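You operate a simulated robot arm through the tools that you are given. There is no shell and no other tool.

You run a simulated robot arm. Do the job below in one go: nothing can be reset, and whatever is moved stays where it is left.

JOB
Top the orange tub up about to its line, lid it and put it on the green shelf.
Fine: with the scoop, from the blue crate; put the scoop back. Set down upright: what you pick out.

It is judged by the outcome, as a careful person would: the job done as asked, and still so three seconds after it is handed in. It fails if anything else is knocked over, pushed out of place, dropped, spilled or broken. A push-on lid holds only when it is set on centred and level and pressed home; a screw cap is set on level and turned clockwise until tight.

ROBOT AND FRAMES
A 6-joint arm with a two-finger parallel gripper, fixed in place. Base frame: the origin is at the foot of the arm, x ahead of it, y to its left, z up; the work surface is at about z = 0.86. Readings come in m, degrees, newtons and seconds.
With the tool pointing down near the work surface it reaches from about 0.18 to 0.84 m from the base axis. Its first joint turns from -166.0 to 166.0 degrees. Payload 3.91 kg.
The tool frame sits at the grasp point between the pads (the TCP): z along the fingers, y along the line on which they close. The tips reach 0.03 m beyond it. Largest opening 0.11 m; finger width 0.02, thickness 0.01; the body of the gripper, 0.048 by 0.112 m, starts 0.055 m behind the TCP.
Orientation is that of the tool frame in the base frame, as a unit quaternion [x, y, z, w]. With the fingers straight down and closing along the base's y, the tool's x points along the base's -x, its y along +y and its z along -z.

CONTROLS
- The arm moves only by the tool step_arm. Its argument "moves" is a list of rows, each a list of 2 entries, a list of its own where there are three numbers: the shift along the tool's x, y, z in m, then the turn, a rotation vector about the tool's x, y, z in degrees. In form: [[[dx, dy, dz], [wx, wy, wz]], ...]. A call has 1 to 20 rows; each row shifts and turns the commanded pose from where the row before left it, along the tool's axes as they then stand. "grip" is the opening, from 0 (shut) to 1 (fully open), set as the call begins (left out, the last holds). Each row takes 0.2 s and may step no farther than 0.05 m and 8.6 degrees from the row before; otherwise, or with a gripper value out of range, the whole call is refused. Where a pose cannot be reached the arm comes as near as it can. A force on the tool above 90 N (or 10 N above the force at the start of the call, whichever is more), or a blocked arm, ends the call early, and 0.2 s more pass. The fingers move at their own pace (about 0.108 m/s each) and stop on an object; they squeeze with about 23 N. The grip force told is the motor's: it shows also when the fingers shut on nothing. Time passes only in rows, and 0.2 s behind the last, so rows that do not move let the fingers close. The reply holds the time, the measured pose of the TCP, the force on the tool along the base axes, the opening and the grip force, in the units named above and with some noise, with the torque about the TCP (base axes, N m) and any sound that the robot's microphone picked up.
- Cameras (640 x 400 px; columns grow to the right, rows downward): "scene" is fixed at [0.3835, -0.4976, 1.6421]; the picture's right is [0.91, -0.41, 0.00], its down [-0.24, -0.53, -0.81] and it looks along [0.33, 0.74, -0.58] (base axes); focal length 326 px, centre (320, 200). "wrist" rides on the gripper at [0.077, 0.007, -0.114] in the tool frame; the picture's right is [-0.09, 1.00, 0.00], its down [-0.80, -0.07, -0.60] and it looks along [-0.59, -0.05, 0.80] (tool axes); focal length 270 px, centre (320, 200). There is no depth. A picture from a camera that has moved, and an enlarged one, comes with that camera's place and axes in the base frame and with its lens. The place of the scene camera against the robot may be out by one fixed shift of up to 0.018 m in any direction.
- get_image(camera): a new picture of that camera. The clock stands still meanwhile.
- slide_trunk(by): slides the trunk up (or, below 0, down) by that many m; the arm rides with it, the base frame stays. It gives what a move gives, with no picture.
- inspect(camera, box): a new picture of the part [left, top, right, bottom] of that camera's present view, enlarged. The clock stands still meanwhile.
- job_done(): hands the job in; it is judged then, once.

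Nothing tells you positions but the pictures and the camera data. Unless the task says otherwise, let go and move clear before handing in.

The tools are called after ">>>" by a JSON object that holds its "api" and its "payload". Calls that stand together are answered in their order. step_arm: Moves the arm, as the interface text tells. Its arguments: {"type":"object","properties":{"moves":{"type":"array","items":{"type":"array"}},"grip":{"type":"number"}},"required":["moves"]} The other tools are called the same way: slide_trunk (by) slides the trunk up or down; get_image (camera) takes a picture; inspect (camera, box) takes an enlarged picture of a part of a camera's view; job_done () hands the job in.

At the start:

```text
time: 0.0
tcp_pos: [0.3494, 0.0832, 1.4443]
tcp_rot: [0.0, 1.0, -0.001, 0.0]
force: [0.1, 0.1, 0.1]
wrist_torque: [0.0, 0.0, 0.03]
gripper_width: 0.11
grasp_force: 0.1
trunk travel left (down, up): [-0.527, 0.013]
```

scene: 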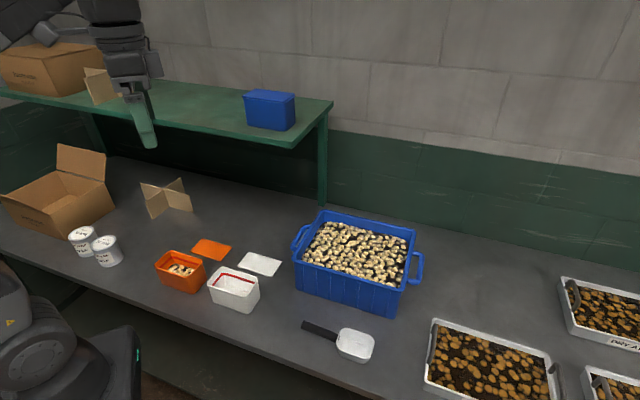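
wrist: 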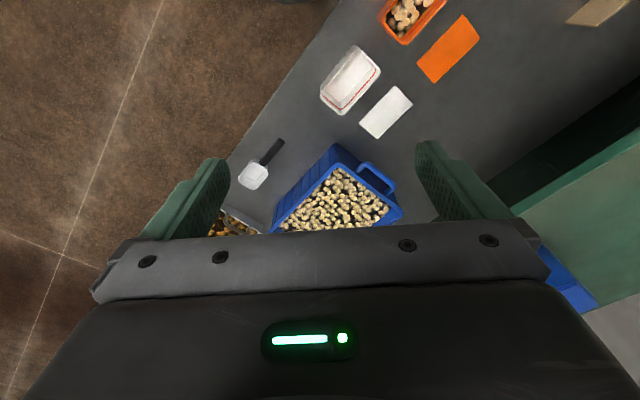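

I see the orange tub, part-filled, with an orange lid behind it, a white tub with a white lid, the scoop and the blue crate of pieces. The green shelf is at the back left, so I will look closer before I move.

>>> {"api": "inspect", "payload": {"camera": "scene", "box": [140, 220, 300, 320]}}

>>> {"api": "inspect", "payload": {"camera": "scene", "box": [270, 200, 450, 370]}}

>>> {"api": "inspect", "payload": {"camera": "scene", "box": [0, 40, 340, 240]}}

>>> {"api": "inspect", "payload": {"camera": "wrist", "box": [200, 0, 520, 240]}}

```text
4.00 times, centred on (220, 270) of scene
camera zoom: at [0.3835, -0.4976, 1.6421], right [0.91, -0.41, 0.0], down [-0.24, -0.53, -0.81], along [0.33, 0.74, -0.58], focal length 1302 px, centre (720, -80)
```

zoom: 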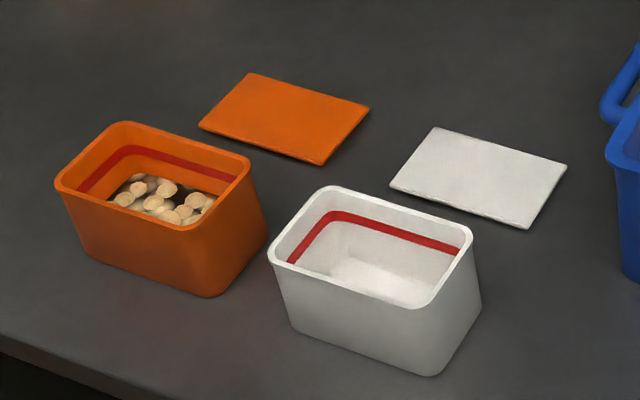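

```text
2.35 times, centred on (360, 285) of scene
camera zoom: at [0.3835, -0.4976, 1.6421], right [0.91, -0.41, 0.0], down [-0.24, -0.53, -0.81], along [0.33, 0.74, -0.58], focal length 766 px, centre (226, 0)
```

zoom: 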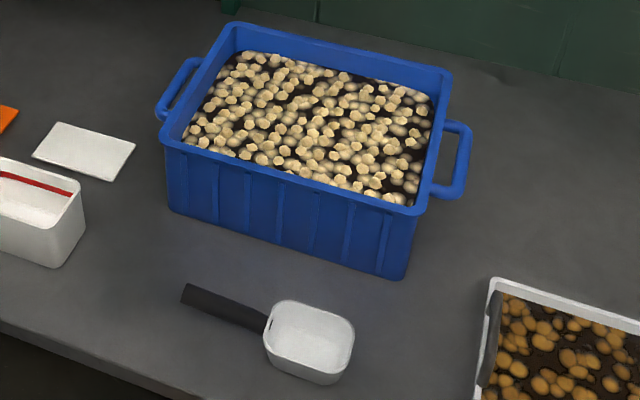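

```text
1.88 times, centred on (170, 140) of scene
camera zoom: at [0.3835, -0.4976, 1.6421], right [0.91, -0.41, 0.0], down [-0.24, -0.53, -0.81], along [0.33, 0.74, -0.58], focal length 613 px, centre (602, 313)
```

zoom: 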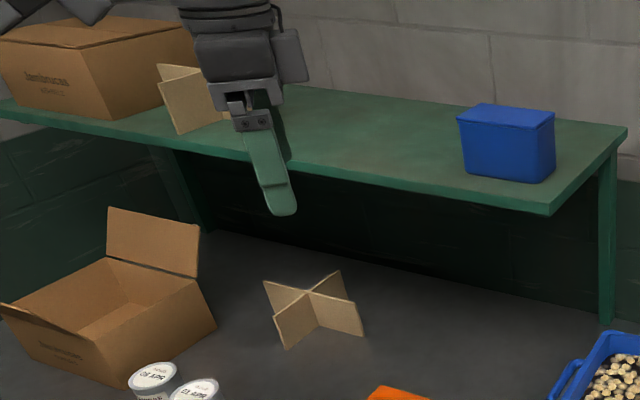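

```text
1.67 times, centred on (360, 120) of wrist
camera zoom: at [0.2714, 0.0911, 1.5597], right [0.09, 1.0, 0.0], down [0.8, -0.07, 0.6], along [0.59, -0.05, -0.8], focal length 450 px, centre (253, 333)
```

zoom: 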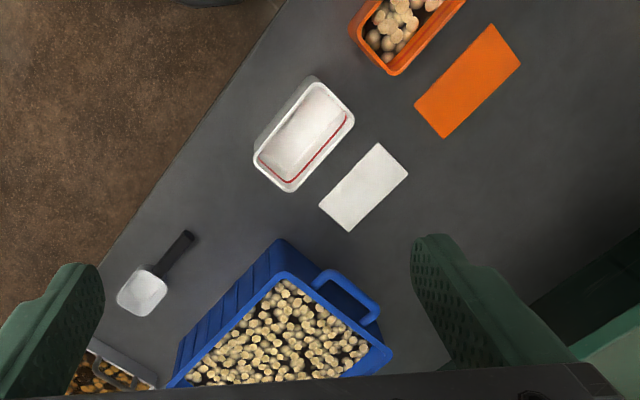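

The tubs, lids and crate all sit about 45° to the base axes: tub near (0.28, 0.28), lid near (0.375, 0.377), scoop near (0.6, -0.08). I'll turn the tool 45° and lower the trunk, then look closer.

>>> {"api": "step_arm", "payload": {"moves": [[[0, 0, 0], [0, 0, 7.5]], [[0, 0, 0], [0, 0, 7.5]], [[0, 0, 0], [0, 0, 7.5]], [[0, 0, 0], [0, 0, 7.5]], [[0, 0, 0], [0, 0, 7.5]], [[0, 0, 0], [0, 0, 7.5]]], "grip": 1}}

>>> {"api": "slide_trunk", "payload": {"by": -0.25}}

>>> {"api": "get_image", "payload": {"camera": "wrist"}}

>>> {"api": "get_image", "payload": {"camera": "scene"}}

```text
time: 1.4
tcp_pos: [0.3487, 0.0838, 1.4448]
tcp_rot: [0.384, 0.923, 0.0, 0.0]
force: [0.4, 0.3, 0.3]
wrist_torque: [0.0, 0.02, -0.04]
gripper_width: 0.11
grasp_force: 0.0
trunk travel left (down, up): [-0.527, 0.013]
```

```text
time: 4.0
tcp_pos: [0.3497, 0.0836, 1.1944]
tcp_rot: [0.383, 0.924, 0.0, 0.001]
force: [-0.1, 0.1, 0.5]
wrist_torque: [0.01, 0.0, -0.05]
gripper_width: 0.1102
grasp_force: 0.0
trunk travel left (down, up): [-0.277, 0.263]
```

```text
taken
camera wrist: at [0.2988, 0.1436, 1.3099], right [0.77, 0.64, 0.0], down [0.52, -0.62, 0.59], along [0.38, -0.46, -0.8], focal length 270 px, centre (320, 200)
```

wrist: 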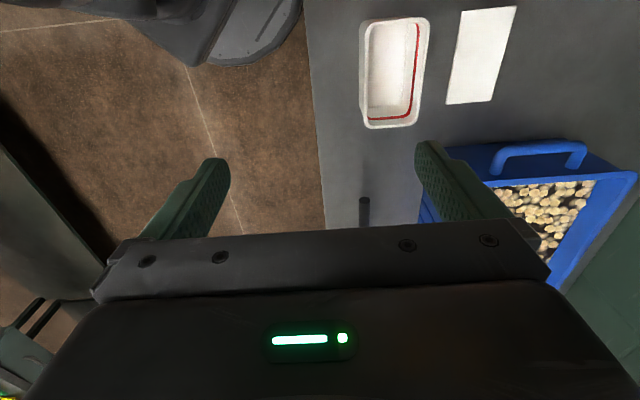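

```text
taken
```

scene: 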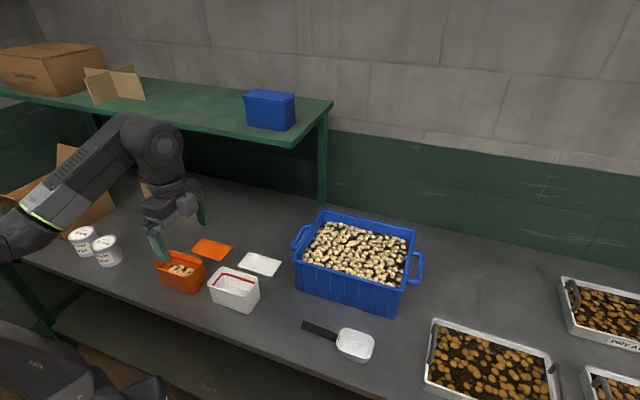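

The turn worked and the trunk is lower. Next I move over to the scoop handle for a closer view.

>>> {"api": "step_arm", "payload": {"moves": [[[-0.0345, 0.0136, 0.0268], [0, 0, 0]], [[-0.0345, 0.0136, 0.0268], [0, 0, 0]], [[-0.0345, 0.0136, 0.0268], [0, 0, 0]], [[-0.0345, 0.0136, 0.0268], [0, 0, 0]], [[-0.0345, 0.0136, 0.0268], [0, 0, 0]], [[0, 0, 0], [0, 0, 0]]]}}

>>> {"api": "get_image", "payload": {"camera": "wrist"}}

>>> {"api": "get_image", "payload": {"camera": "scene"}}

```text
time: 5.4
tcp_pos: [0.5205, 0.0091, 1.0596]
tcp_rot: [0.383, 0.924, 0.001, 0.001]
force: [-0.4, -0.7, -0.6]
wrist_torque: [0.01, 0.03, -0.02]
gripper_width: 0.11
grasp_force: 0.1
trunk travel left (down, up): [-0.277, 0.263]
```

```text
taken
camera wrist: at [0.4702, 0.0691, 1.1753], right [0.77, 0.64, 0.0], down [0.52, -0.62, 0.59], along [0.38, -0.46, -0.8], focal length 270 px, centre (320, 200)
```

wrist: 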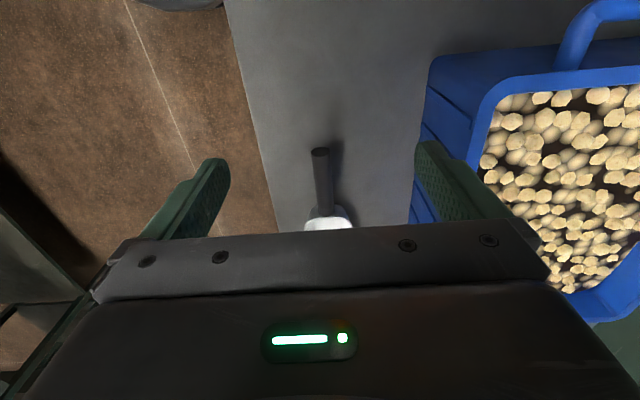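

```text
taken
```

scene: 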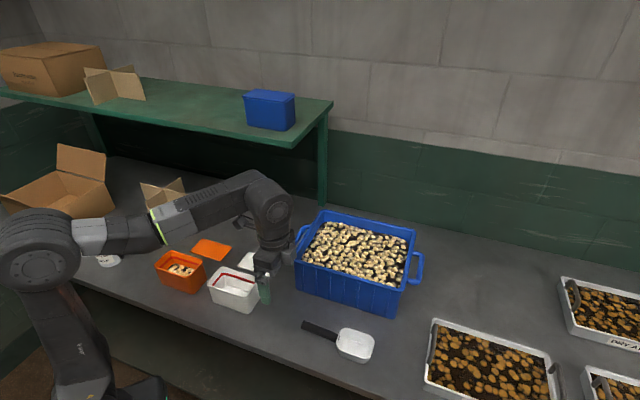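

>>> {"api": "inspect", "payload": {"camera": "wrist", "box": [260, 120, 400, 240]}}

>>> {"api": "inspect", "payload": {"camera": "scene", "box": [290, 310, 390, 370]}}

```text
3.33 times, centred on (330, 180) of wrist
camera zoom: at [0.4702, 0.0691, 1.1753], right [0.77, 0.64, 0.0], down [0.52, -0.62, 0.59], along [0.38, -0.46, -0.8], focal length 901 px, centre (287, 267)
```

zoom: 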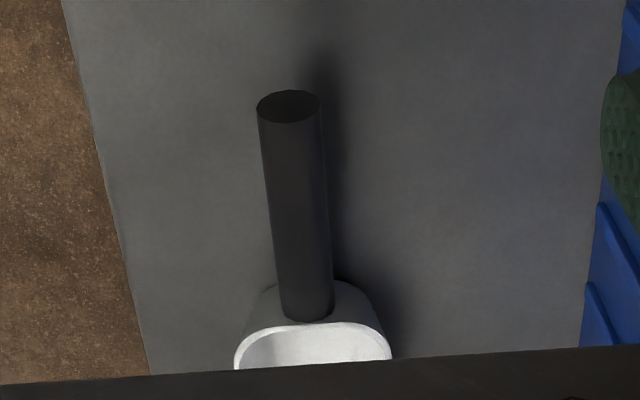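

```text
6.40 times, centred on (340, 340) of scene
camera zoom: at [0.3835, -0.4976, 1.6421], right [0.91, -0.41, 0.0], down [-0.24, -0.53, -0.81], along [0.33, 0.74, -0.58], focal length 2084 px, centre (192, -696)
```

zoom: 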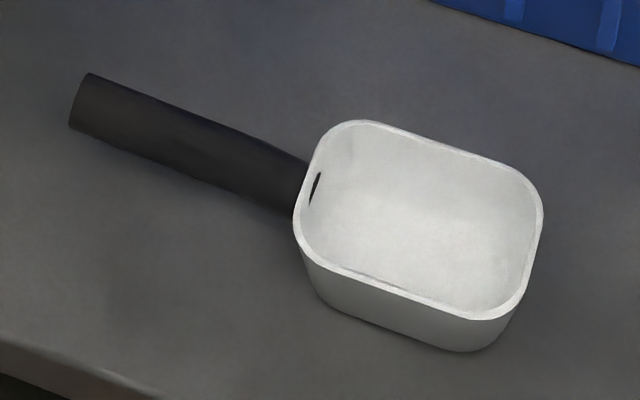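

The scoop handle is a cylinder about 22 mm across, running exactly along the tool's x axis, with its centre near z 0.89. I'll go above its middle, then lower and grip.

>>> {"api": "step_arm", "payload": {"moves": [[[-0.03, -0.0015, 0.03], [0, 0, 0]], [[-0.03, -0.0015, 0.03], [0, 0, 0]], [[-0.03, -0.001, 0.03], [0, 0, 0]], [[-0.0133, -0.001, 0.03], [0, 0, 0]], [[0, 0, 0.02], [0, 0, 0]], [[0, 0, 0], [0, 0, 0]]]}}

>>> {"api": "get_image", "payload": {"camera": "wrist"}}

>>> {"api": "inspect", "payload": {"camera": "scene", "box": [240, 250, 440, 370]}}

```text
time: 6.8
tcp_pos: [0.5885, -0.0673, 0.9204]
tcp_rot: [0.383, 0.924, 0.0, 0.001]
force: [-0.1, -0.4, -0.2]
wrist_torque: [0.0, 0.03, 0.01]
gripper_width: 0.11
grasp_force: 0.1
trunk travel left (down, up): [-0.277, 0.263]
```

```text
taken
camera wrist: at [0.5384, -0.0071, 1.0355], right [0.77, 0.64, 0.0], down [0.52, -0.62, 0.59], along [0.38, -0.46, -0.8], focal length 270 px, centre (320, 200)
```

wrist: 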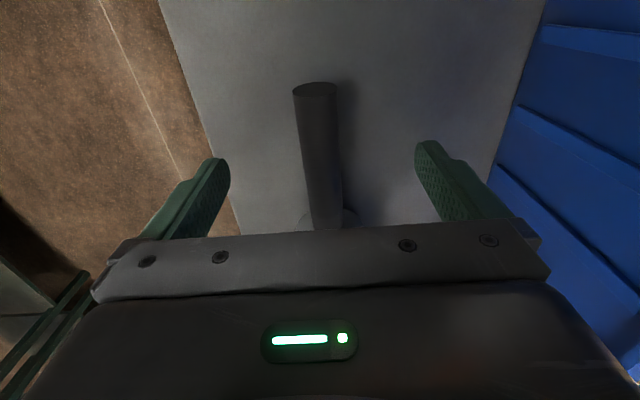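

```text
3.20 times, centred on (340, 310) of scene
camera zoom: at [0.3835, -0.4976, 1.6421], right [0.91, -0.41, 0.0], down [-0.24, -0.53, -0.81], along [0.33, 0.74, -0.58], focal length 1042 px, centre (256, -152)
```

zoom: 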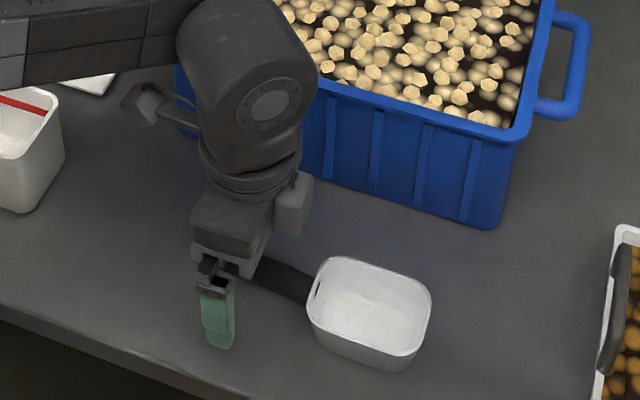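

>>> {"api": "step_arm", "payload": {"moves": [[[0, 0, 0.0205], [0, 0, 0]], [[0, 0, 0], [0, 0, 0]]]}}

>>> {"api": "step_arm", "payload": {"moves": [[[0, 0, 0], [0, 0, 0]], [[0, 0, 0], [0, 0, 0]], [[0, 0, 0], [0, 0, 0]], [[0, 0, 0], [0, 0, 0]], [[0, 0, 0], [0, 0, 0]]], "grip": 0}}

>>> {"api": "get_image", "payload": {"camera": "wrist"}}

>>> {"api": "inspect", "payload": {"camera": "scene", "box": [240, 250, 440, 370]}}

```text
time: 7.4
tcp_pos: [0.5892, -0.0653, 0.8997]
tcp_rot: [0.382, 0.924, -0.001, 0.0]
force: [0.2, 0.2, -0.5]
wrist_torque: [0.01, -0.02, 0.0]
gripper_width: 0.1098
grasp_force: 0.0
trunk travel left (down, up): [-0.277, 0.263]
```

```text
time: 8.6
tcp_pos: [0.5888, -0.0669, 0.8989]
tcp_rot: [0.384, 0.924, 0.0, 0.0]
force: [0.4, 0.0, -0.3]
wrist_torque: [-0.01, -0.09, 0.09]
gripper_width: 0.0213
grasp_force: 22.9
trunk travel left (down, up): [-0.277, 0.263]
```

```text
taken
camera wrist: at [0.5383, -0.0069, 1.0153], right [0.77, 0.64, 0.0], down [0.52, -0.62, 0.59], along [0.38, -0.46, -0.8], focal length 270 px, centre (320, 200)
```

wrist: 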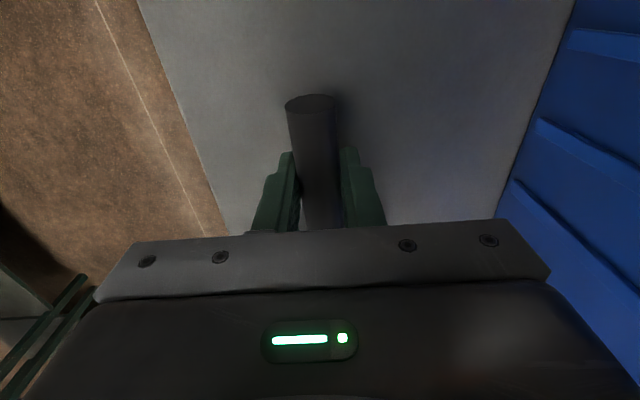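

```text
3.20 times, centred on (340, 310) of scene
camera zoom: at [0.3835, -0.4976, 1.6421], right [0.91, -0.41, 0.0], down [-0.24, -0.53, -0.81], along [0.33, 0.74, -0.58], focal length 1042 px, centre (256, -152)
```

zoom: 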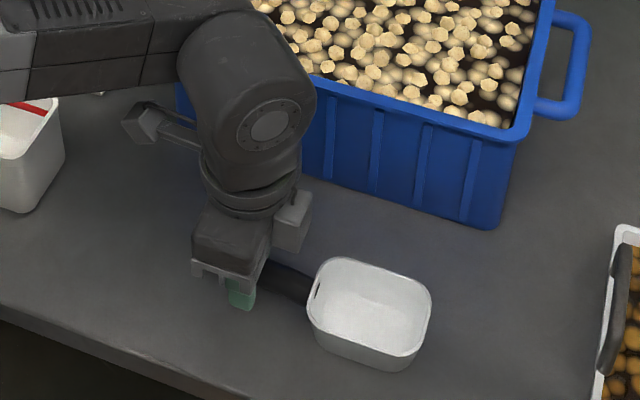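

The scoop is held at (0.589, -0.067, 0.899), so it goes back there. I lift it straight up and look into the crate.

>>> {"api": "step_arm", "payload": {"moves": [[[0, 0, -0.02], [0, 0, 0]], [[0, 0, -0.04], [0, 0, 0]], [[0, 0, -0.04], [0, 0, 0]], [[0, 0, -0.05], [0, 0, 0]], [[0, 0, -0.05], [0, 0, 0]], [[0, 0, -0.04], [0, 0, 0]], [[0, 0, 0], [0, 0, 0]]]}}

>>> {"api": "get_image", "payload": {"camera": "wrist"}}

>>> {"api": "get_image", "payload": {"camera": "scene"}}

```text
time: 10.2
tcp_pos: [0.5896, -0.0664, 1.1409]
tcp_rot: [0.383, 0.924, 0.0, 0.0]
force: [0.1, 0.5, -1.6]
wrist_torque: [0.09, 0.07, 0.01]
gripper_width: 0.0212
grasp_force: 23.1
trunk travel left (down, up): [-0.277, 0.263]
```

```text
taken
camera wrist: at [0.5385, -0.0066, 1.2565], right [0.77, 0.64, 0.0], down [0.52, -0.62, 0.59], along [0.38, -0.46, -0.8], focal length 270 px, centre (320, 200)
```

wrist: 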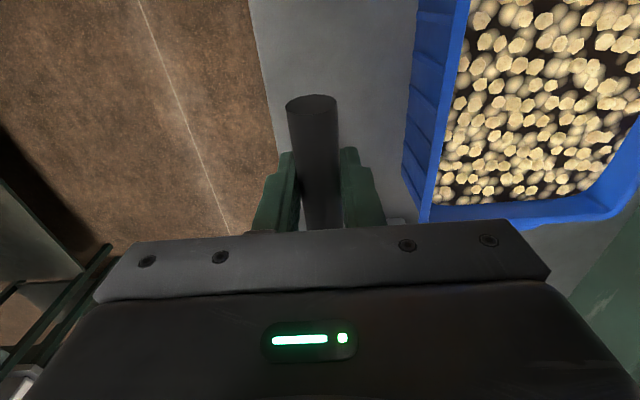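

```text
taken
```

scene: 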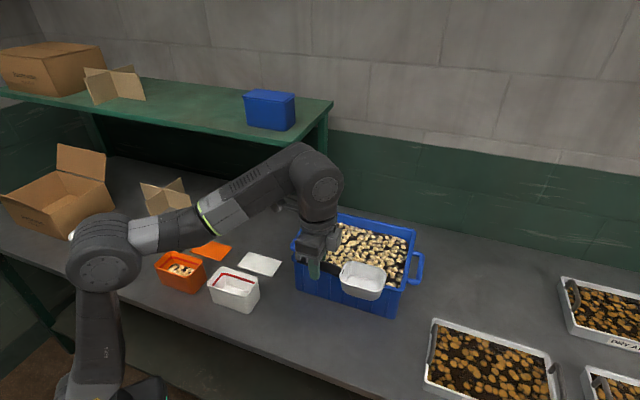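

The scoop came up level and firmly held. Now I carry it over the middle of the crate.

>>> {"api": "step_arm", "payload": {"moves": [[[0.005, 0.04, 0], [0, 0, 0]], [[0.005, 0.04, 0], [0, 0, 0]], [[0.01, 0.04, 0], [0, 0, 0]], [[0.01, 0.04, 0], [0, 0, 0]], [[0.01, 0.04, 0], [0, 0, 0]], [[0.01, 0.04, 0], [0, 0, 0]], [[0, 0, 0], [0, 0, 0]]]}}

>>> {"api": "get_image", "payload": {"camera": "wrist"}}

>>> {"api": "inspect", "payload": {"camera": "scene", "box": [240, 140, 480, 340]}}

```text
time: 11.8
tcp_pos: [0.6848, 0.1288, 1.0936]
tcp_rot: [0.384, 0.923, 0.005, 0.002]
force: [-0.4, 0.0, -1.7]
wrist_torque: [0.06, 0.09, -0.02]
gripper_width: 0.0211
grasp_force: 22.9
out of reach, approached as far as the arm can: row 2, 3, 4, 5, 6
trunk travel left (down, up): [-0.277, 0.263]
```

```text
taken
camera wrist: at [0.6341, 0.1863, 1.2078], right [0.77, 0.64, 0.01], down [0.51, -0.62, 0.6], along [0.39, -0.45, -0.8], focal length 270 px, centre (320, 200)
```

wrist: 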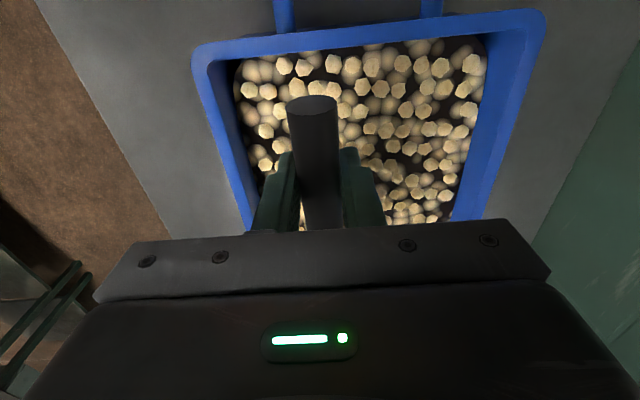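

```text
2.00 times, centred on (360, 240) of scene
camera zoom: at [0.3835, -0.4976, 1.6421], right [0.91, -0.41, 0.0], down [-0.24, -0.53, -0.81], along [0.33, 0.74, -0.58], focal length 651 px, centre (240, 120)
```

zoom: 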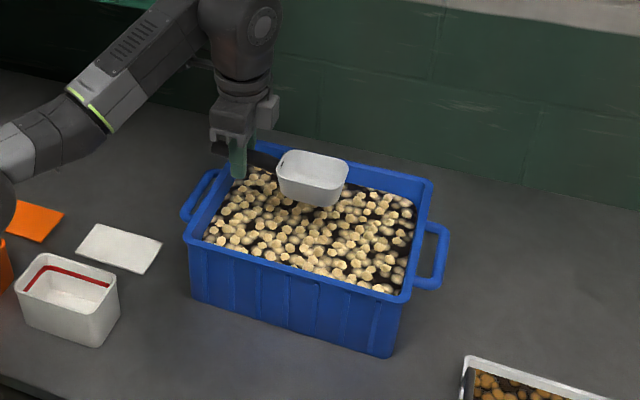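

The arm ran out of reach at that height and dipped slightly, but nothing touched. I raise the trunk a little so the shoulder is higher, then continue.

>>> {"api": "slide_trunk", "payload": {"by": 0.1}}

>>> {"api": "step_arm", "payload": {"moves": [[[0, 0, 0], [0, 0, 0]]]}}

```text
time: 13.1
tcp_pos: [0.6844, 0.1329, 1.1898]
tcp_rot: [0.383, 0.924, 0.002, 0.001]
force: [0.1, 0.4, -1.6]
wrist_torque: [0.07, 0.06, 0.01]
gripper_width: 0.0211
grasp_force: 23.1
trunk travel left (down, up): [-0.377, 0.163]
```

```text
time: 13.5
tcp_pos: [0.6839, 0.1331, 1.1899]
tcp_rot: [0.382, 0.924, 0.002, 0.003]
force: [0.0, 0.5, -1.3]
wrist_torque: [0.06, 0.09, 0.0]
gripper_width: 0.0211
grasp_force: 22.6
trunk travel left (down, up): [-0.377, 0.163]
```

>>> {"api": "step_arm", "payload": {"moves": [[[0, 0, 0.04], [0, 0, 0]], [[0, 0, 0.04], [0, 0, 0]], [[0, 0, 0], [0, 0, 0]]]}}

>>> {"api": "get_image", "payload": {"camera": "wrist"}}

>>> {"api": "inspect", "payload": {"camera": "scene", "box": [240, 140, 480, 340]}}

```text
time: 14.3
tcp_pos: [0.6858, 0.1331, 1.1104]
tcp_rot: [0.382, 0.924, 0.001, 0.002]
force: [-0.4, 0.1, -1.2]
wrist_torque: [0.06, 0.08, 0.0]
gripper_width: 0.0215
grasp_force: 22.7
trunk travel left (down, up): [-0.377, 0.163]
```

```text
taken
camera wrist: at [0.6353, 0.1931, 1.225], right [0.77, 0.64, 0.01], down [0.51, -0.62, 0.6], along [0.39, -0.45, -0.8], focal length 270 px, centre (320, 200)
```

wrist: 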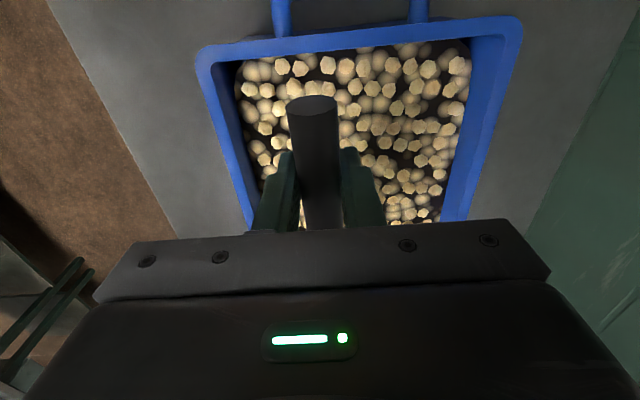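

```text
2.00 times, centred on (360, 240) of scene
camera zoom: at [0.3835, -0.4976, 1.6421], right [0.91, -0.41, 0.0], down [-0.24, -0.53, -0.81], along [0.33, 0.74, -0.58], focal length 651 px, centre (240, 120)
```

zoom: 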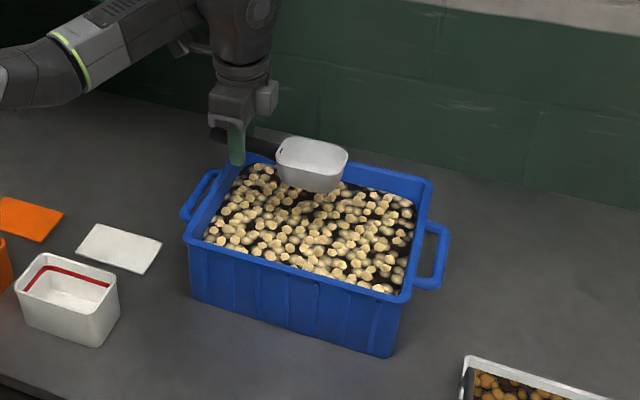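

The scoop is inside the crate's outline with clearance on all sides. I tip the bowl down to about 55° above the contents before digging.

>>> {"api": "step_arm", "payload": {"moves": [[[-0.01, 0, -0.03], [0, 0, 0]], [[0, 0, 0], [0, 7.86, 0]], [[0, 0, 0], [0, 7.86, 0]], [[0, 0, 0], [0, 7.86, 0]], [[0, 0, 0], [0, 7.86, 0]], [[0, 0, 0], [0, 7.86, 0]], [[0, 0, 0], [0, 7.86, 0]], [[0, 0, 0], [0, 7.86, 0]], [[0, 0, 0], [0, 0, 0]]]}}

>>> {"api": "get_image", "payload": {"camera": "wrist"}}

>>> {"api": "inspect", "payload": {"camera": "scene", "box": [240, 140, 480, 340]}}

```text
time: 16.3
tcp_pos: [0.5864, 0.1585, 1.029]
tcp_rot: [0.342, 0.82, 0.183, -0.421]
force: [10.5, -3.4, 4.1]
wrist_torque: [-0.22, -0.56, 0.27]
gripper_width: 0.0215
grasp_force: 23.0
out of reach, approached as far as the arm can: row 3, 4, 5, 6, 7, 8
trunk travel left (down, up): [-0.377, 0.163]
```

```text
taken
camera wrist: at [0.6243, 0.1278, 1.1593], right [0.75, 0.66, -0.06], down [0.62, -0.72, -0.31], along [-0.25, 0.19, -0.95], focal length 270 px, centre (320, 200)
```

wrist: 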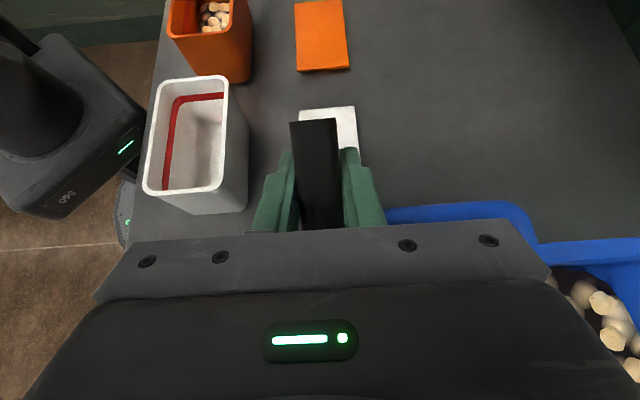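

```text
2.00 times, centred on (360, 240) of scene
camera zoom: at [0.3835, -0.4976, 1.6421], right [0.91, -0.41, 0.0], down [-0.24, -0.53, -0.81], along [0.33, 0.74, -0.58], focal length 651 px, centre (240, 120)
```

zoom: 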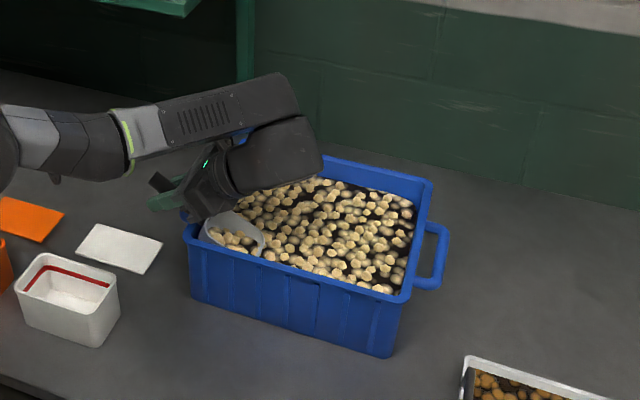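

The tilt put the wrist beyond reach, so the arm sagged inward and the scoop dipped into the left end of the crate. I check the grip and the crate closely before pulling out.

>>> {"api": "inspect", "payload": {"camera": "wrist", "box": [230, 90, 430, 240]}}

>>> {"api": "inspect", "payload": {"camera": "scene", "box": [290, 190, 430, 290]}}

>>> {"api": "get_image", "payload": {"camera": "scene"}}

```text
2.67 times, centred on (330, 165) of wrist
camera zoom: at [0.6243, 0.1278, 1.1593], right [0.75, 0.66, -0.06], down [0.62, -0.72, -0.31], along [-0.25, 0.19, -0.95], focal length 721 px, centre (293, 293)
```

zoom: 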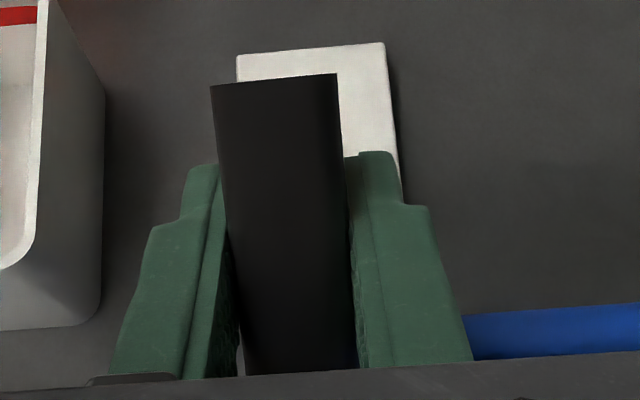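

```text
4.00 times, centred on (360, 240) of scene
camera zoom: at [0.3835, -0.4976, 1.6421], right [0.91, -0.41, 0.0], down [-0.24, -0.53, -0.81], along [0.33, 0.74, -0.58], focal length 1302 px, centre (160, 40)
```

zoom: 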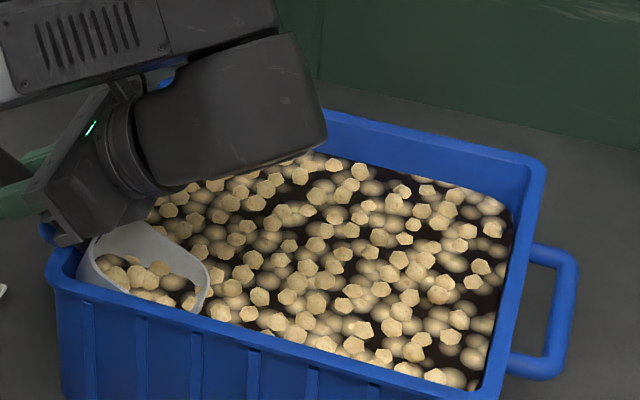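

```text
taken
```

scene: 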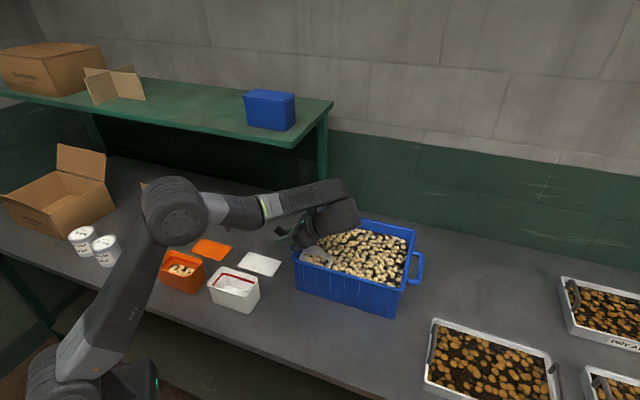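

The scoop slid a little in the fingers and is sitting partly full at the left end, while the crate looks unmoved. I level it slowly while raising it and easing it off the wall.

>>> {"api": "step_arm", "payload": {"moves": [[[0.0052, 0.004, -0.0099], [0, -8, 0]], [[0.0052, 0.004, -0.0119], [0, -8, 0]], [[0.0035, 0.003, -0.0126], [0, -8, 0]], [[0.0017, 0.002, -0.0129], [0, -8, 0]], [[0, 0, 0], [0, 0, 0]]]}}

>>> {"api": "get_image", "payload": {"camera": "wrist"}}

>>> {"api": "inspect", "payload": {"camera": "scene", "box": [270, 180, 430, 300]}}

```text
time: 17.5
tcp_pos: [0.61, 0.1548, 1.0754]
tcp_rot: [0.375, 0.906, 0.078, -0.182]
force: [0.7, 0.3, -1.1]
wrist_torque: [0.1, 0.09, 0.0]
gripper_width: 0.021
grasp_force: 23.0
trunk travel left (down, up): [-0.377, 0.163]
```

```text
taken
camera wrist: at [0.595, 0.1771, 1.2114], right [0.76, 0.65, -0.03], down [0.63, -0.74, 0.24], along [0.13, -0.2, -0.97], focal length 270 px, centre (320, 200)
```

wrist: 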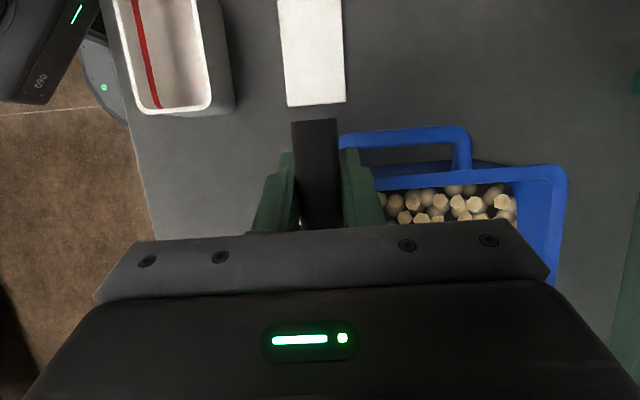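

```text
3.33 times, centred on (350, 240) of scene
camera zoom: at [0.3835, -0.4976, 1.6421], right [0.91, -0.41, 0.0], down [-0.24, -0.53, -0.81], along [0.33, 0.74, -0.58], focal length 1085 px, centre (220, 67)
```

zoom: 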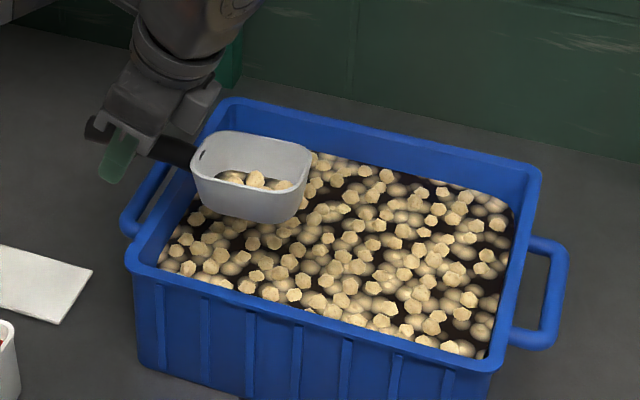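

>>> {"api": "inspect", "payload": {"camera": "scene", "box": [305, 205, 365, 245]}}

>>> {"api": "inspect", "payload": {"camera": "scene", "box": [145, 240, 215, 300]}}

>>> {"api": "inspect", "payload": {"camera": "wrist", "box": [230, 90, 430, 240]}}

```text
10.00 times, centred on (335, 225) of scene
camera zoom: at [0.3835, -0.4976, 1.6421], right [0.91, -0.41, 0.0], down [-0.24, -0.53, -0.81], along [0.33, 0.74, -0.58], focal length 3256 px, centre (170, -50)
```

zoom: 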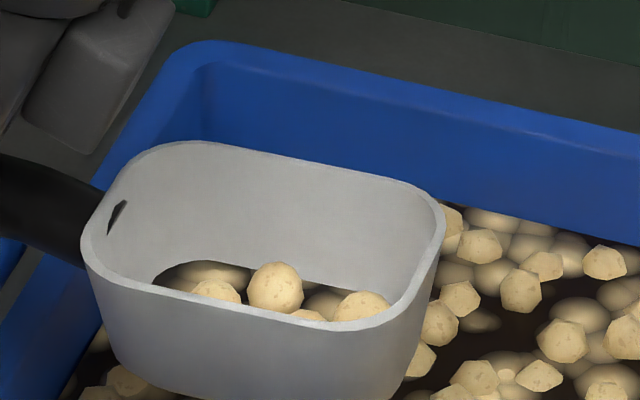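

```text
6.67 times, centred on (180, 270) of scene
camera zoom: at [0.3835, -0.4976, 1.6421], right [0.91, -0.41, 0.0], down [-0.24, -0.53, -0.81], along [0.33, 0.74, -0.58], focal length 2171 px, centre (1253, -267)
```

zoom: 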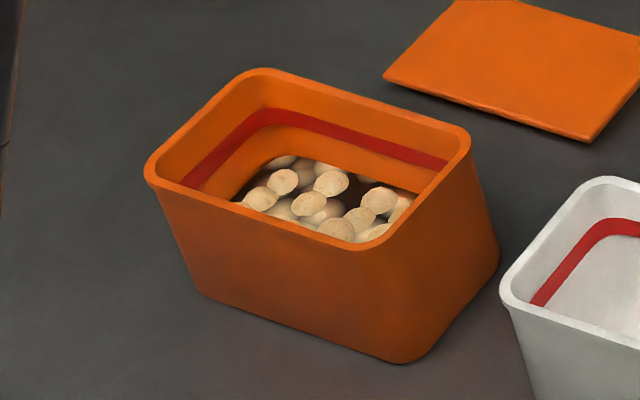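

```text
2.67 times, centred on (330, 165) of wrist
camera zoom: at [0.595, 0.1771, 1.2114], right [0.76, 0.65, -0.03], down [0.63, -0.74, 0.24], along [0.13, -0.2, -0.97], focal length 721 px, centre (293, 293)
```

zoom: 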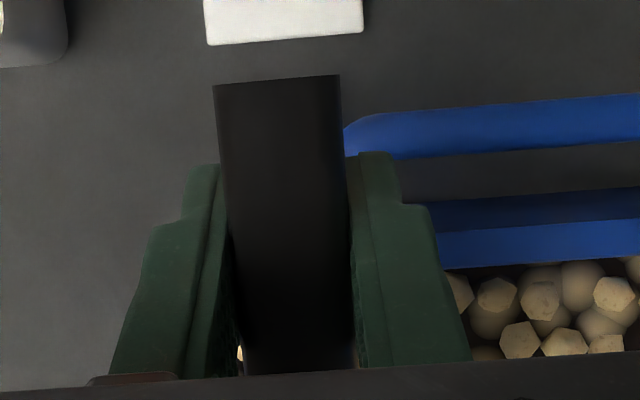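

The scoop is free, level, and holds a fair portion. The tub needs roughly 2 cm more to reach the line, so I lift and carry the scoop left, stopping to sight the tub.

>>> {"api": "step_arm", "payload": {"moves": [[[0.008, 0, -0.0195], [0, 0, 0]], [[0.0125, 0, -0.031], [0, 0, 0]], [[0.0125, 0, -0.031], [0, 0, 0]], [[0.013, -0.012, 0.0053], [0, 0, 0]], [[0.02625, -0.0233, 0.01066], [0, 0, 0]], [[0.02625, -0.0233, 0.01066], [0, 0, 0]], [[0.02625, -0.0233, 0.01066], [0, 0, 0]], [[0.02625, -0.0233, 0.01066], [0, 0, 0]], [[0.02625, -0.0233, 0.01066], [0, 0, 0]], [[0.013, -0.012, 0.0053], [0, 0, 0]], [[0, 0, 0], [0, 0, 0]]]}}

>>> {"api": "get_image", "payload": {"camera": "wrist"}}

>>> {"api": "get_image", "payload": {"camera": "scene"}}

```text
time: 19.9
tcp_pos: [0.3874, 0.1722, 1.1589]
tcp_rot: [0.374, 0.906, 0.077, -0.183]
force: [-0.3, -0.1, -2.3]
wrist_torque: [0.11, 0.1, -0.02]
gripper_width: 0.0211
grasp_force: 22.6
out of reach, approached as far as the arm can: row 3
trunk travel left (down, up): [-0.377, 0.163]
```

```text
taken
camera wrist: at [0.3722, 0.1965, 1.2959], right [0.76, 0.65, -0.03], down [0.63, -0.74, 0.24], along [0.13, -0.2, -0.97], focal length 270 px, centre (320, 200)
```

wrist: 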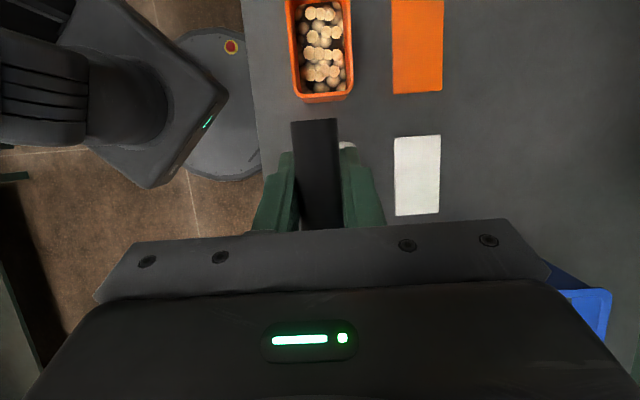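

```text
taken
```

scene: 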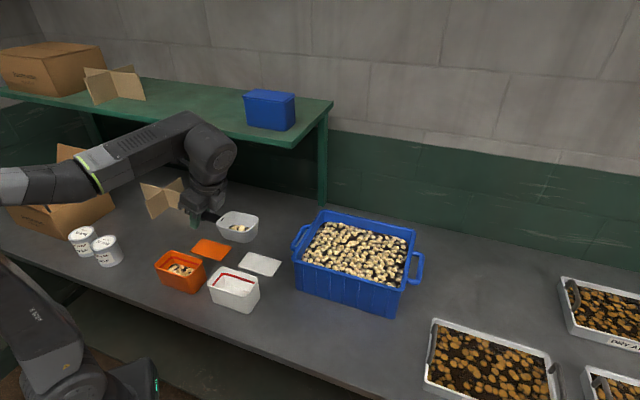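

The tub centre is at about (0.30, 0.27) with its rim at z ≈ 0.935, and its long side lies along the scoop's axis. I carry the scoop level until the bowl's lip is over the tub, then look before pouring.

>>> {"api": "step_arm", "payload": {"moves": [[[0.017, 0.0003, 0.00715], [0, 0, 0]], [[0.034, 0.0005, 0.0143], [0, 0, 0]], [[0.034, 0.0005, 0.0143], [0, 0, 0]], [[0.034, 0.0005, 0.0143], [0, 0, 0]], [[0.034, 0.0005, 0.0143], [0, 0, 0]], [[0.034, 0.0005, 0.0143], [0, 0, 0]], [[0.034, 0.0005, 0.0143], [0, 0, 0]], [[0.034, 0.0005, 0.0143], [0, 0, 0]], [[0.017, 0.0003, 0.00715], [0, 0, 0]], [[0, 0, 0], [0, 0, 0]]]}}

>>> {"api": "get_image", "payload": {"camera": "wrist"}}

>>> {"api": "get_image", "payload": {"camera": "scene"}}

```text
time: 22.1
tcp_pos: [0.1806, 0.3855, 1.1594]
tcp_rot: [0.374, 0.906, 0.078, -0.182]
force: [0.3, -1.1, -1.8]
wrist_torque: [0.11, 0.08, 0.01]
gripper_width: 0.0211
grasp_force: 23.3
trunk travel left (down, up): [-0.377, 0.163]
```

```text
taken
camera wrist: at [0.1657, 0.4086, 1.2958], right [0.76, 0.65, -0.03], down [0.63, -0.74, 0.24], along [0.13, -0.2, -0.97], focal length 270 px, centre (320, 200)
```

wrist: 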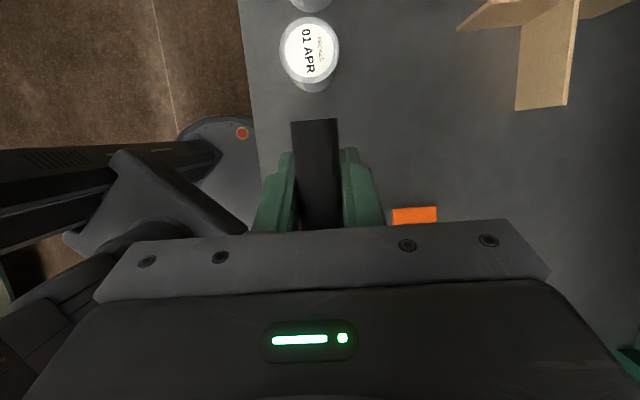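

```text
taken
```

scene: 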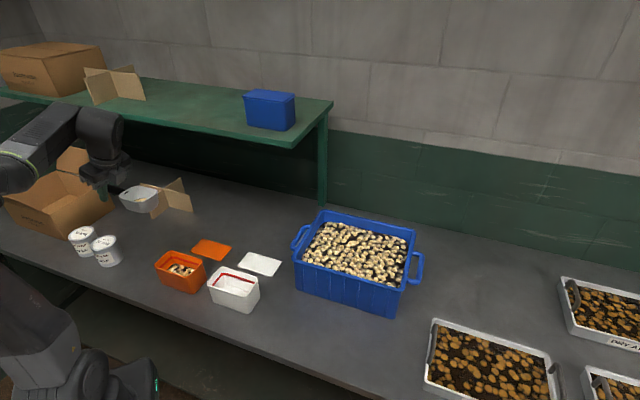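

>>> {"api": "step_arm", "payload": {"moves": [[[-0.01, 0, 0.0238], [0, 0, 0]], [[-0.0135, 0, 0.0321], [0, 0, 0]], [[-0.0135, 0, 0.0321], [0, 0, 0]], [[-0.0135, 0, 0.0321], [0, 0, 0]], [[-0.0077, 0, 0.0184], [0, 0, 0]], [[0, 0, 0], [0, 0, 0]]]}}

>>> {"api": "inspect", "payload": {"camera": "scene", "box": [100, 190, 260, 310]}}

```text
time: 23.5
tcp_pos: [0.1815, 0.3856, 1.01]
tcp_rot: [0.375, 0.906, 0.078, -0.182]
force: [0.4, 0.2, -0.5]
wrist_torque: [0.1, 0.06, -0.03]
gripper_width: 0.021
grasp_force: 23.3
trunk travel left (down, up): [-0.377, 0.163]
```

```text
3.33 times, centred on (180, 250) of scene
camera zoom: at [0.3835, -0.4976, 1.6421], right [0.91, -0.41, 0.0], down [-0.24, -0.53, -0.81], along [0.33, 0.74, -0.58], focal length 1085 px, centre (787, 33)
```

zoom: 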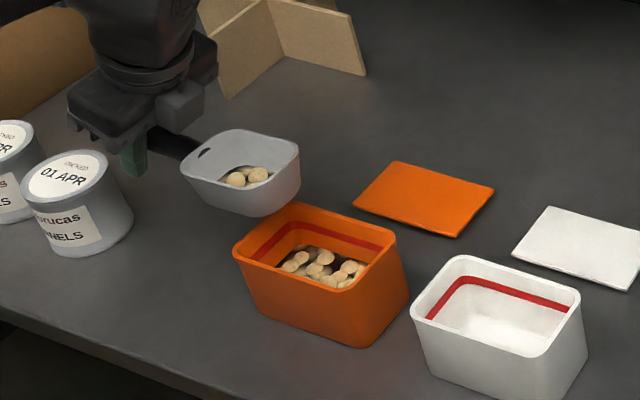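

The bowl lip is over the middle of the tub with clearance above its rim. I tip the scoop forward slowly while holding the lip in place, then check.

>>> {"api": "step_arm", "payload": {"moves": [[[0.009, 0, -0.0088], [0, 8, 0]], [[0.0076, 0, -0.0202], [0, 8, 0]], [[0.0075, 0, -0.0203], [0, 8, 0]], [[0.0076, 0, -0.0203], [0, 8, 0]], [[0, 0, 0], [0, 0, 0]]]}}

>>> {"api": "inspect", "payload": {"camera": "scene", "box": [100, 190, 260, 310]}}

```text
time: 24.7
tcp_pos: [0.1918, 0.375, 1.0827]
tcp_rot: [0.339, 0.82, 0.179, -0.425]
force: [-0.4, -0.5, -1.5]
wrist_torque: [0.1, 0.1, 0.04]
gripper_width: 0.0215
grasp_force: 23.0
trunk travel left (down, up): [-0.377, 0.163]
```

```text
3.33 times, centred on (180, 250) of scene
camera zoom: at [0.3835, -0.4976, 1.6421], right [0.91, -0.41, 0.0], down [-0.24, -0.53, -0.81], along [0.33, 0.74, -0.58], focal length 1085 px, centre (787, 33)
```

zoom: 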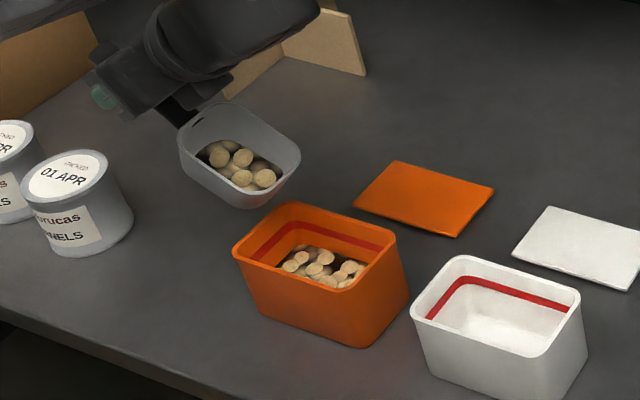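

>>> {"api": "step_arm", "payload": {"moves": [[[0.0035, 0, -0.0173], [0, 8, 0]], [[0, 0, 0], [0, 0, 0]], [[0.0033, 0, -0.018], [0, 8, 0]], [[0, 0, 0], [0, 0, 0]], [[0, 0, 0], [0, 0, 0]]]}}

>>> {"api": "inspect", "payload": {"camera": "scene", "box": [100, 190, 260, 310]}}

```text
time: 25.9
tcp_pos: [0.2105, 0.3554, 1.1062]
tcp_rot: [0.31, 0.753, 0.224, -0.535]
force: [-0.4, -0.1, -1.9]
wrist_torque: [0.08, 0.05, 0.01]
gripper_width: 0.0213
grasp_force: 22.7
trunk travel left (down, up): [-0.377, 0.163]
```

```text
3.33 times, centred on (180, 250) of scene
camera zoom: at [0.3835, -0.4976, 1.6421], right [0.91, -0.41, 0.0], down [-0.24, -0.53, -0.81], along [0.33, 0.74, -0.58], focal length 1085 px, centre (787, 33)
```

zoom: 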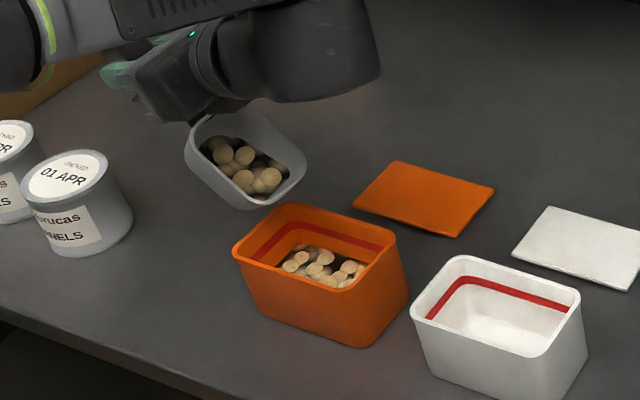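

>>> {"api": "step_arm", "payload": {"moves": [[[0.0028, 0, -0.0186], [0, 8, 0]], [[0, 0, 0], [0, 0, 0]], [[0, 0, 0], [0, 0, 0]]]}}

>>> {"api": "inspect", "payload": {"camera": "scene", "box": [100, 190, 260, 310]}}

```text
time: 26.7
tcp_pos: [0.2236, 0.3436, 1.1154]
tcp_rot: [0.294, 0.714, 0.244, -0.587]
force: [0.2, 0.3, -1.3]
wrist_torque: [0.04, 0.03, -0.03]
gripper_width: 0.021
grasp_force: 23.1
trunk travel left (down, up): [-0.377, 0.163]
```

```text
3.33 times, centred on (180, 250) of scene
camera zoom: at [0.3835, -0.4976, 1.6421], right [0.91, -0.41, 0.0], down [-0.24, -0.53, -0.81], along [0.33, 0.74, -0.58], focal length 1085 px, centre (787, 33)
```

zoom: 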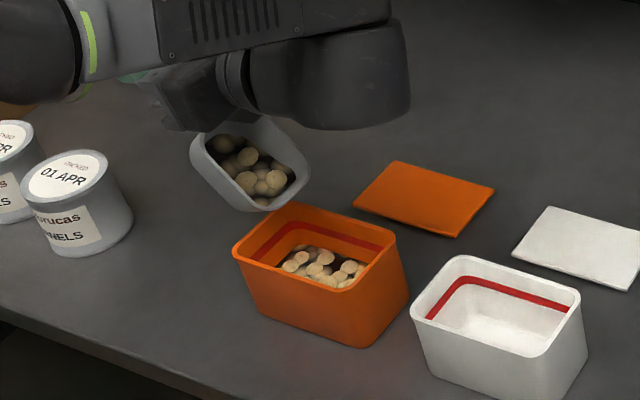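

>>> {"api": "step_arm", "payload": {"moves": [[[0.0009, -0.006, -0.0287], [0, 6, 0]], [[0, 0, 0], [0, 0, 0]], [[0, 0, 0], [0, 0, 0]]]}}

>>> {"api": "inspect", "payload": {"camera": "scene", "box": [100, 190, 260, 310]}}

```text
time: 27.5
tcp_pos: [0.2385, 0.3181, 1.1213]
tcp_rot: [0.281, 0.683, 0.26, -0.623]
force: [0.3, 0.0, -1.1]
wrist_torque: [0.03, 0.03, -0.02]
gripper_width: 0.0209
grasp_force: 22.7
trunk travel left (down, up): [-0.377, 0.163]
```

```text
3.33 times, centred on (180, 250) of scene
camera zoom: at [0.3835, -0.4976, 1.6421], right [0.91, -0.41, 0.0], down [-0.24, -0.53, -0.81], along [0.33, 0.74, -0.58], focal length 1085 px, centre (787, 33)
```

zoom: 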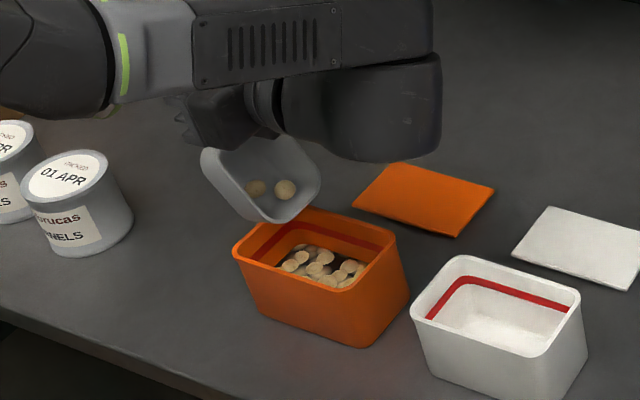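

>>> {"api": "inspect", "payload": {"camera": "scene", "box": [140, 225, 220, 305]}}

>>> {"api": "get_image", "payload": {"camera": "wrist"}}

```text
5.00 times, centred on (180, 265) of scene
camera zoom: at [0.3835, -0.4976, 1.6421], right [0.91, -0.41, 0.0], down [-0.24, -0.53, -0.81], along [0.33, 0.74, -0.58], focal length 1628 px, centre (1020, -125)
```

zoom: 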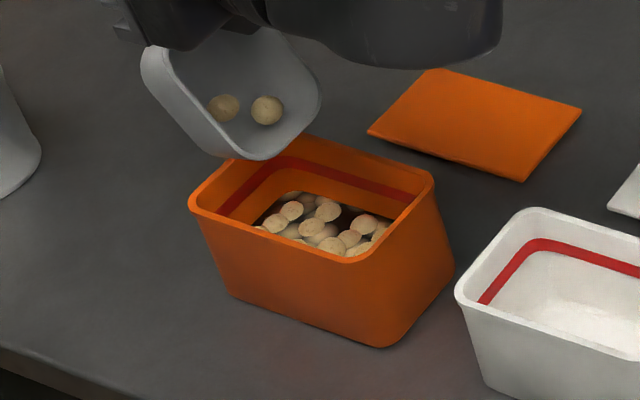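

```text
taken
camera wrist: at [0.3182, 0.2481, 1.2088], right [0.71, 0.7, -0.08], down [0.42, -0.52, -0.74], along [-0.56, 0.49, -0.66], focal length 270 px, centre (320, 200)
```

wrist: 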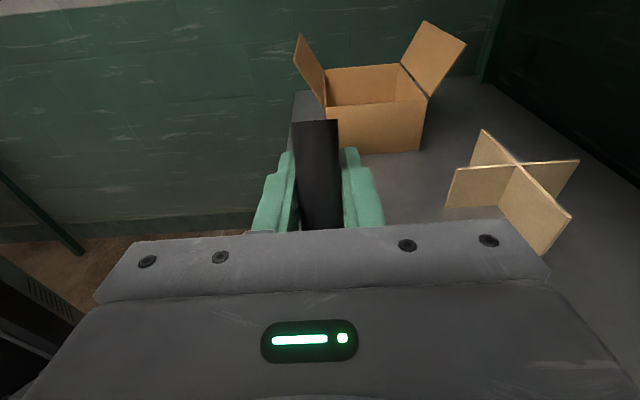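

>>> {"api": "step_arm", "payload": {"moves": [[[0.0081, 0, -0.0187], [0, 8, 0]], [[0, 0, 0], [0, 0, 0]], [[0.006, 0, -0.0187], [0, 8, 0]], [[0, 0, 0], [0, 0, 0]], [[0, 0, 0], [0, 0, 0]]]}}

>>> {"api": "inspect", "payload": {"camera": "scene", "box": [140, 225, 220, 305]}}

```text
time: 28.7
tcp_pos: [0.2644, 0.2919, 1.1363]
tcp_rot: [-0.242, -0.589, -0.296, 0.712]
force: [-0.9, 0.8, -1.0]
wrist_torque: [0.0, 0.04, 0.01]
gripper_width: 0.0211
grasp_force: 23.0
trunk travel left (down, up): [-0.377, 0.163]
```

```text
5.00 times, centred on (180, 265) of scene
camera zoom: at [0.3835, -0.4976, 1.6421], right [0.91, -0.41, 0.0], down [-0.24, -0.53, -0.81], along [0.33, 0.74, -0.58], focal length 1628 px, centre (1020, -125)
```

zoom: 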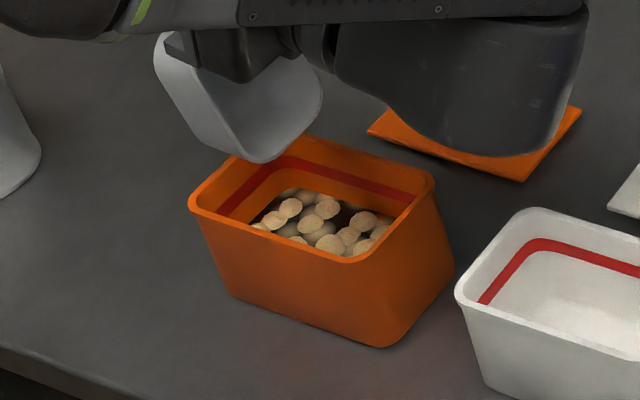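

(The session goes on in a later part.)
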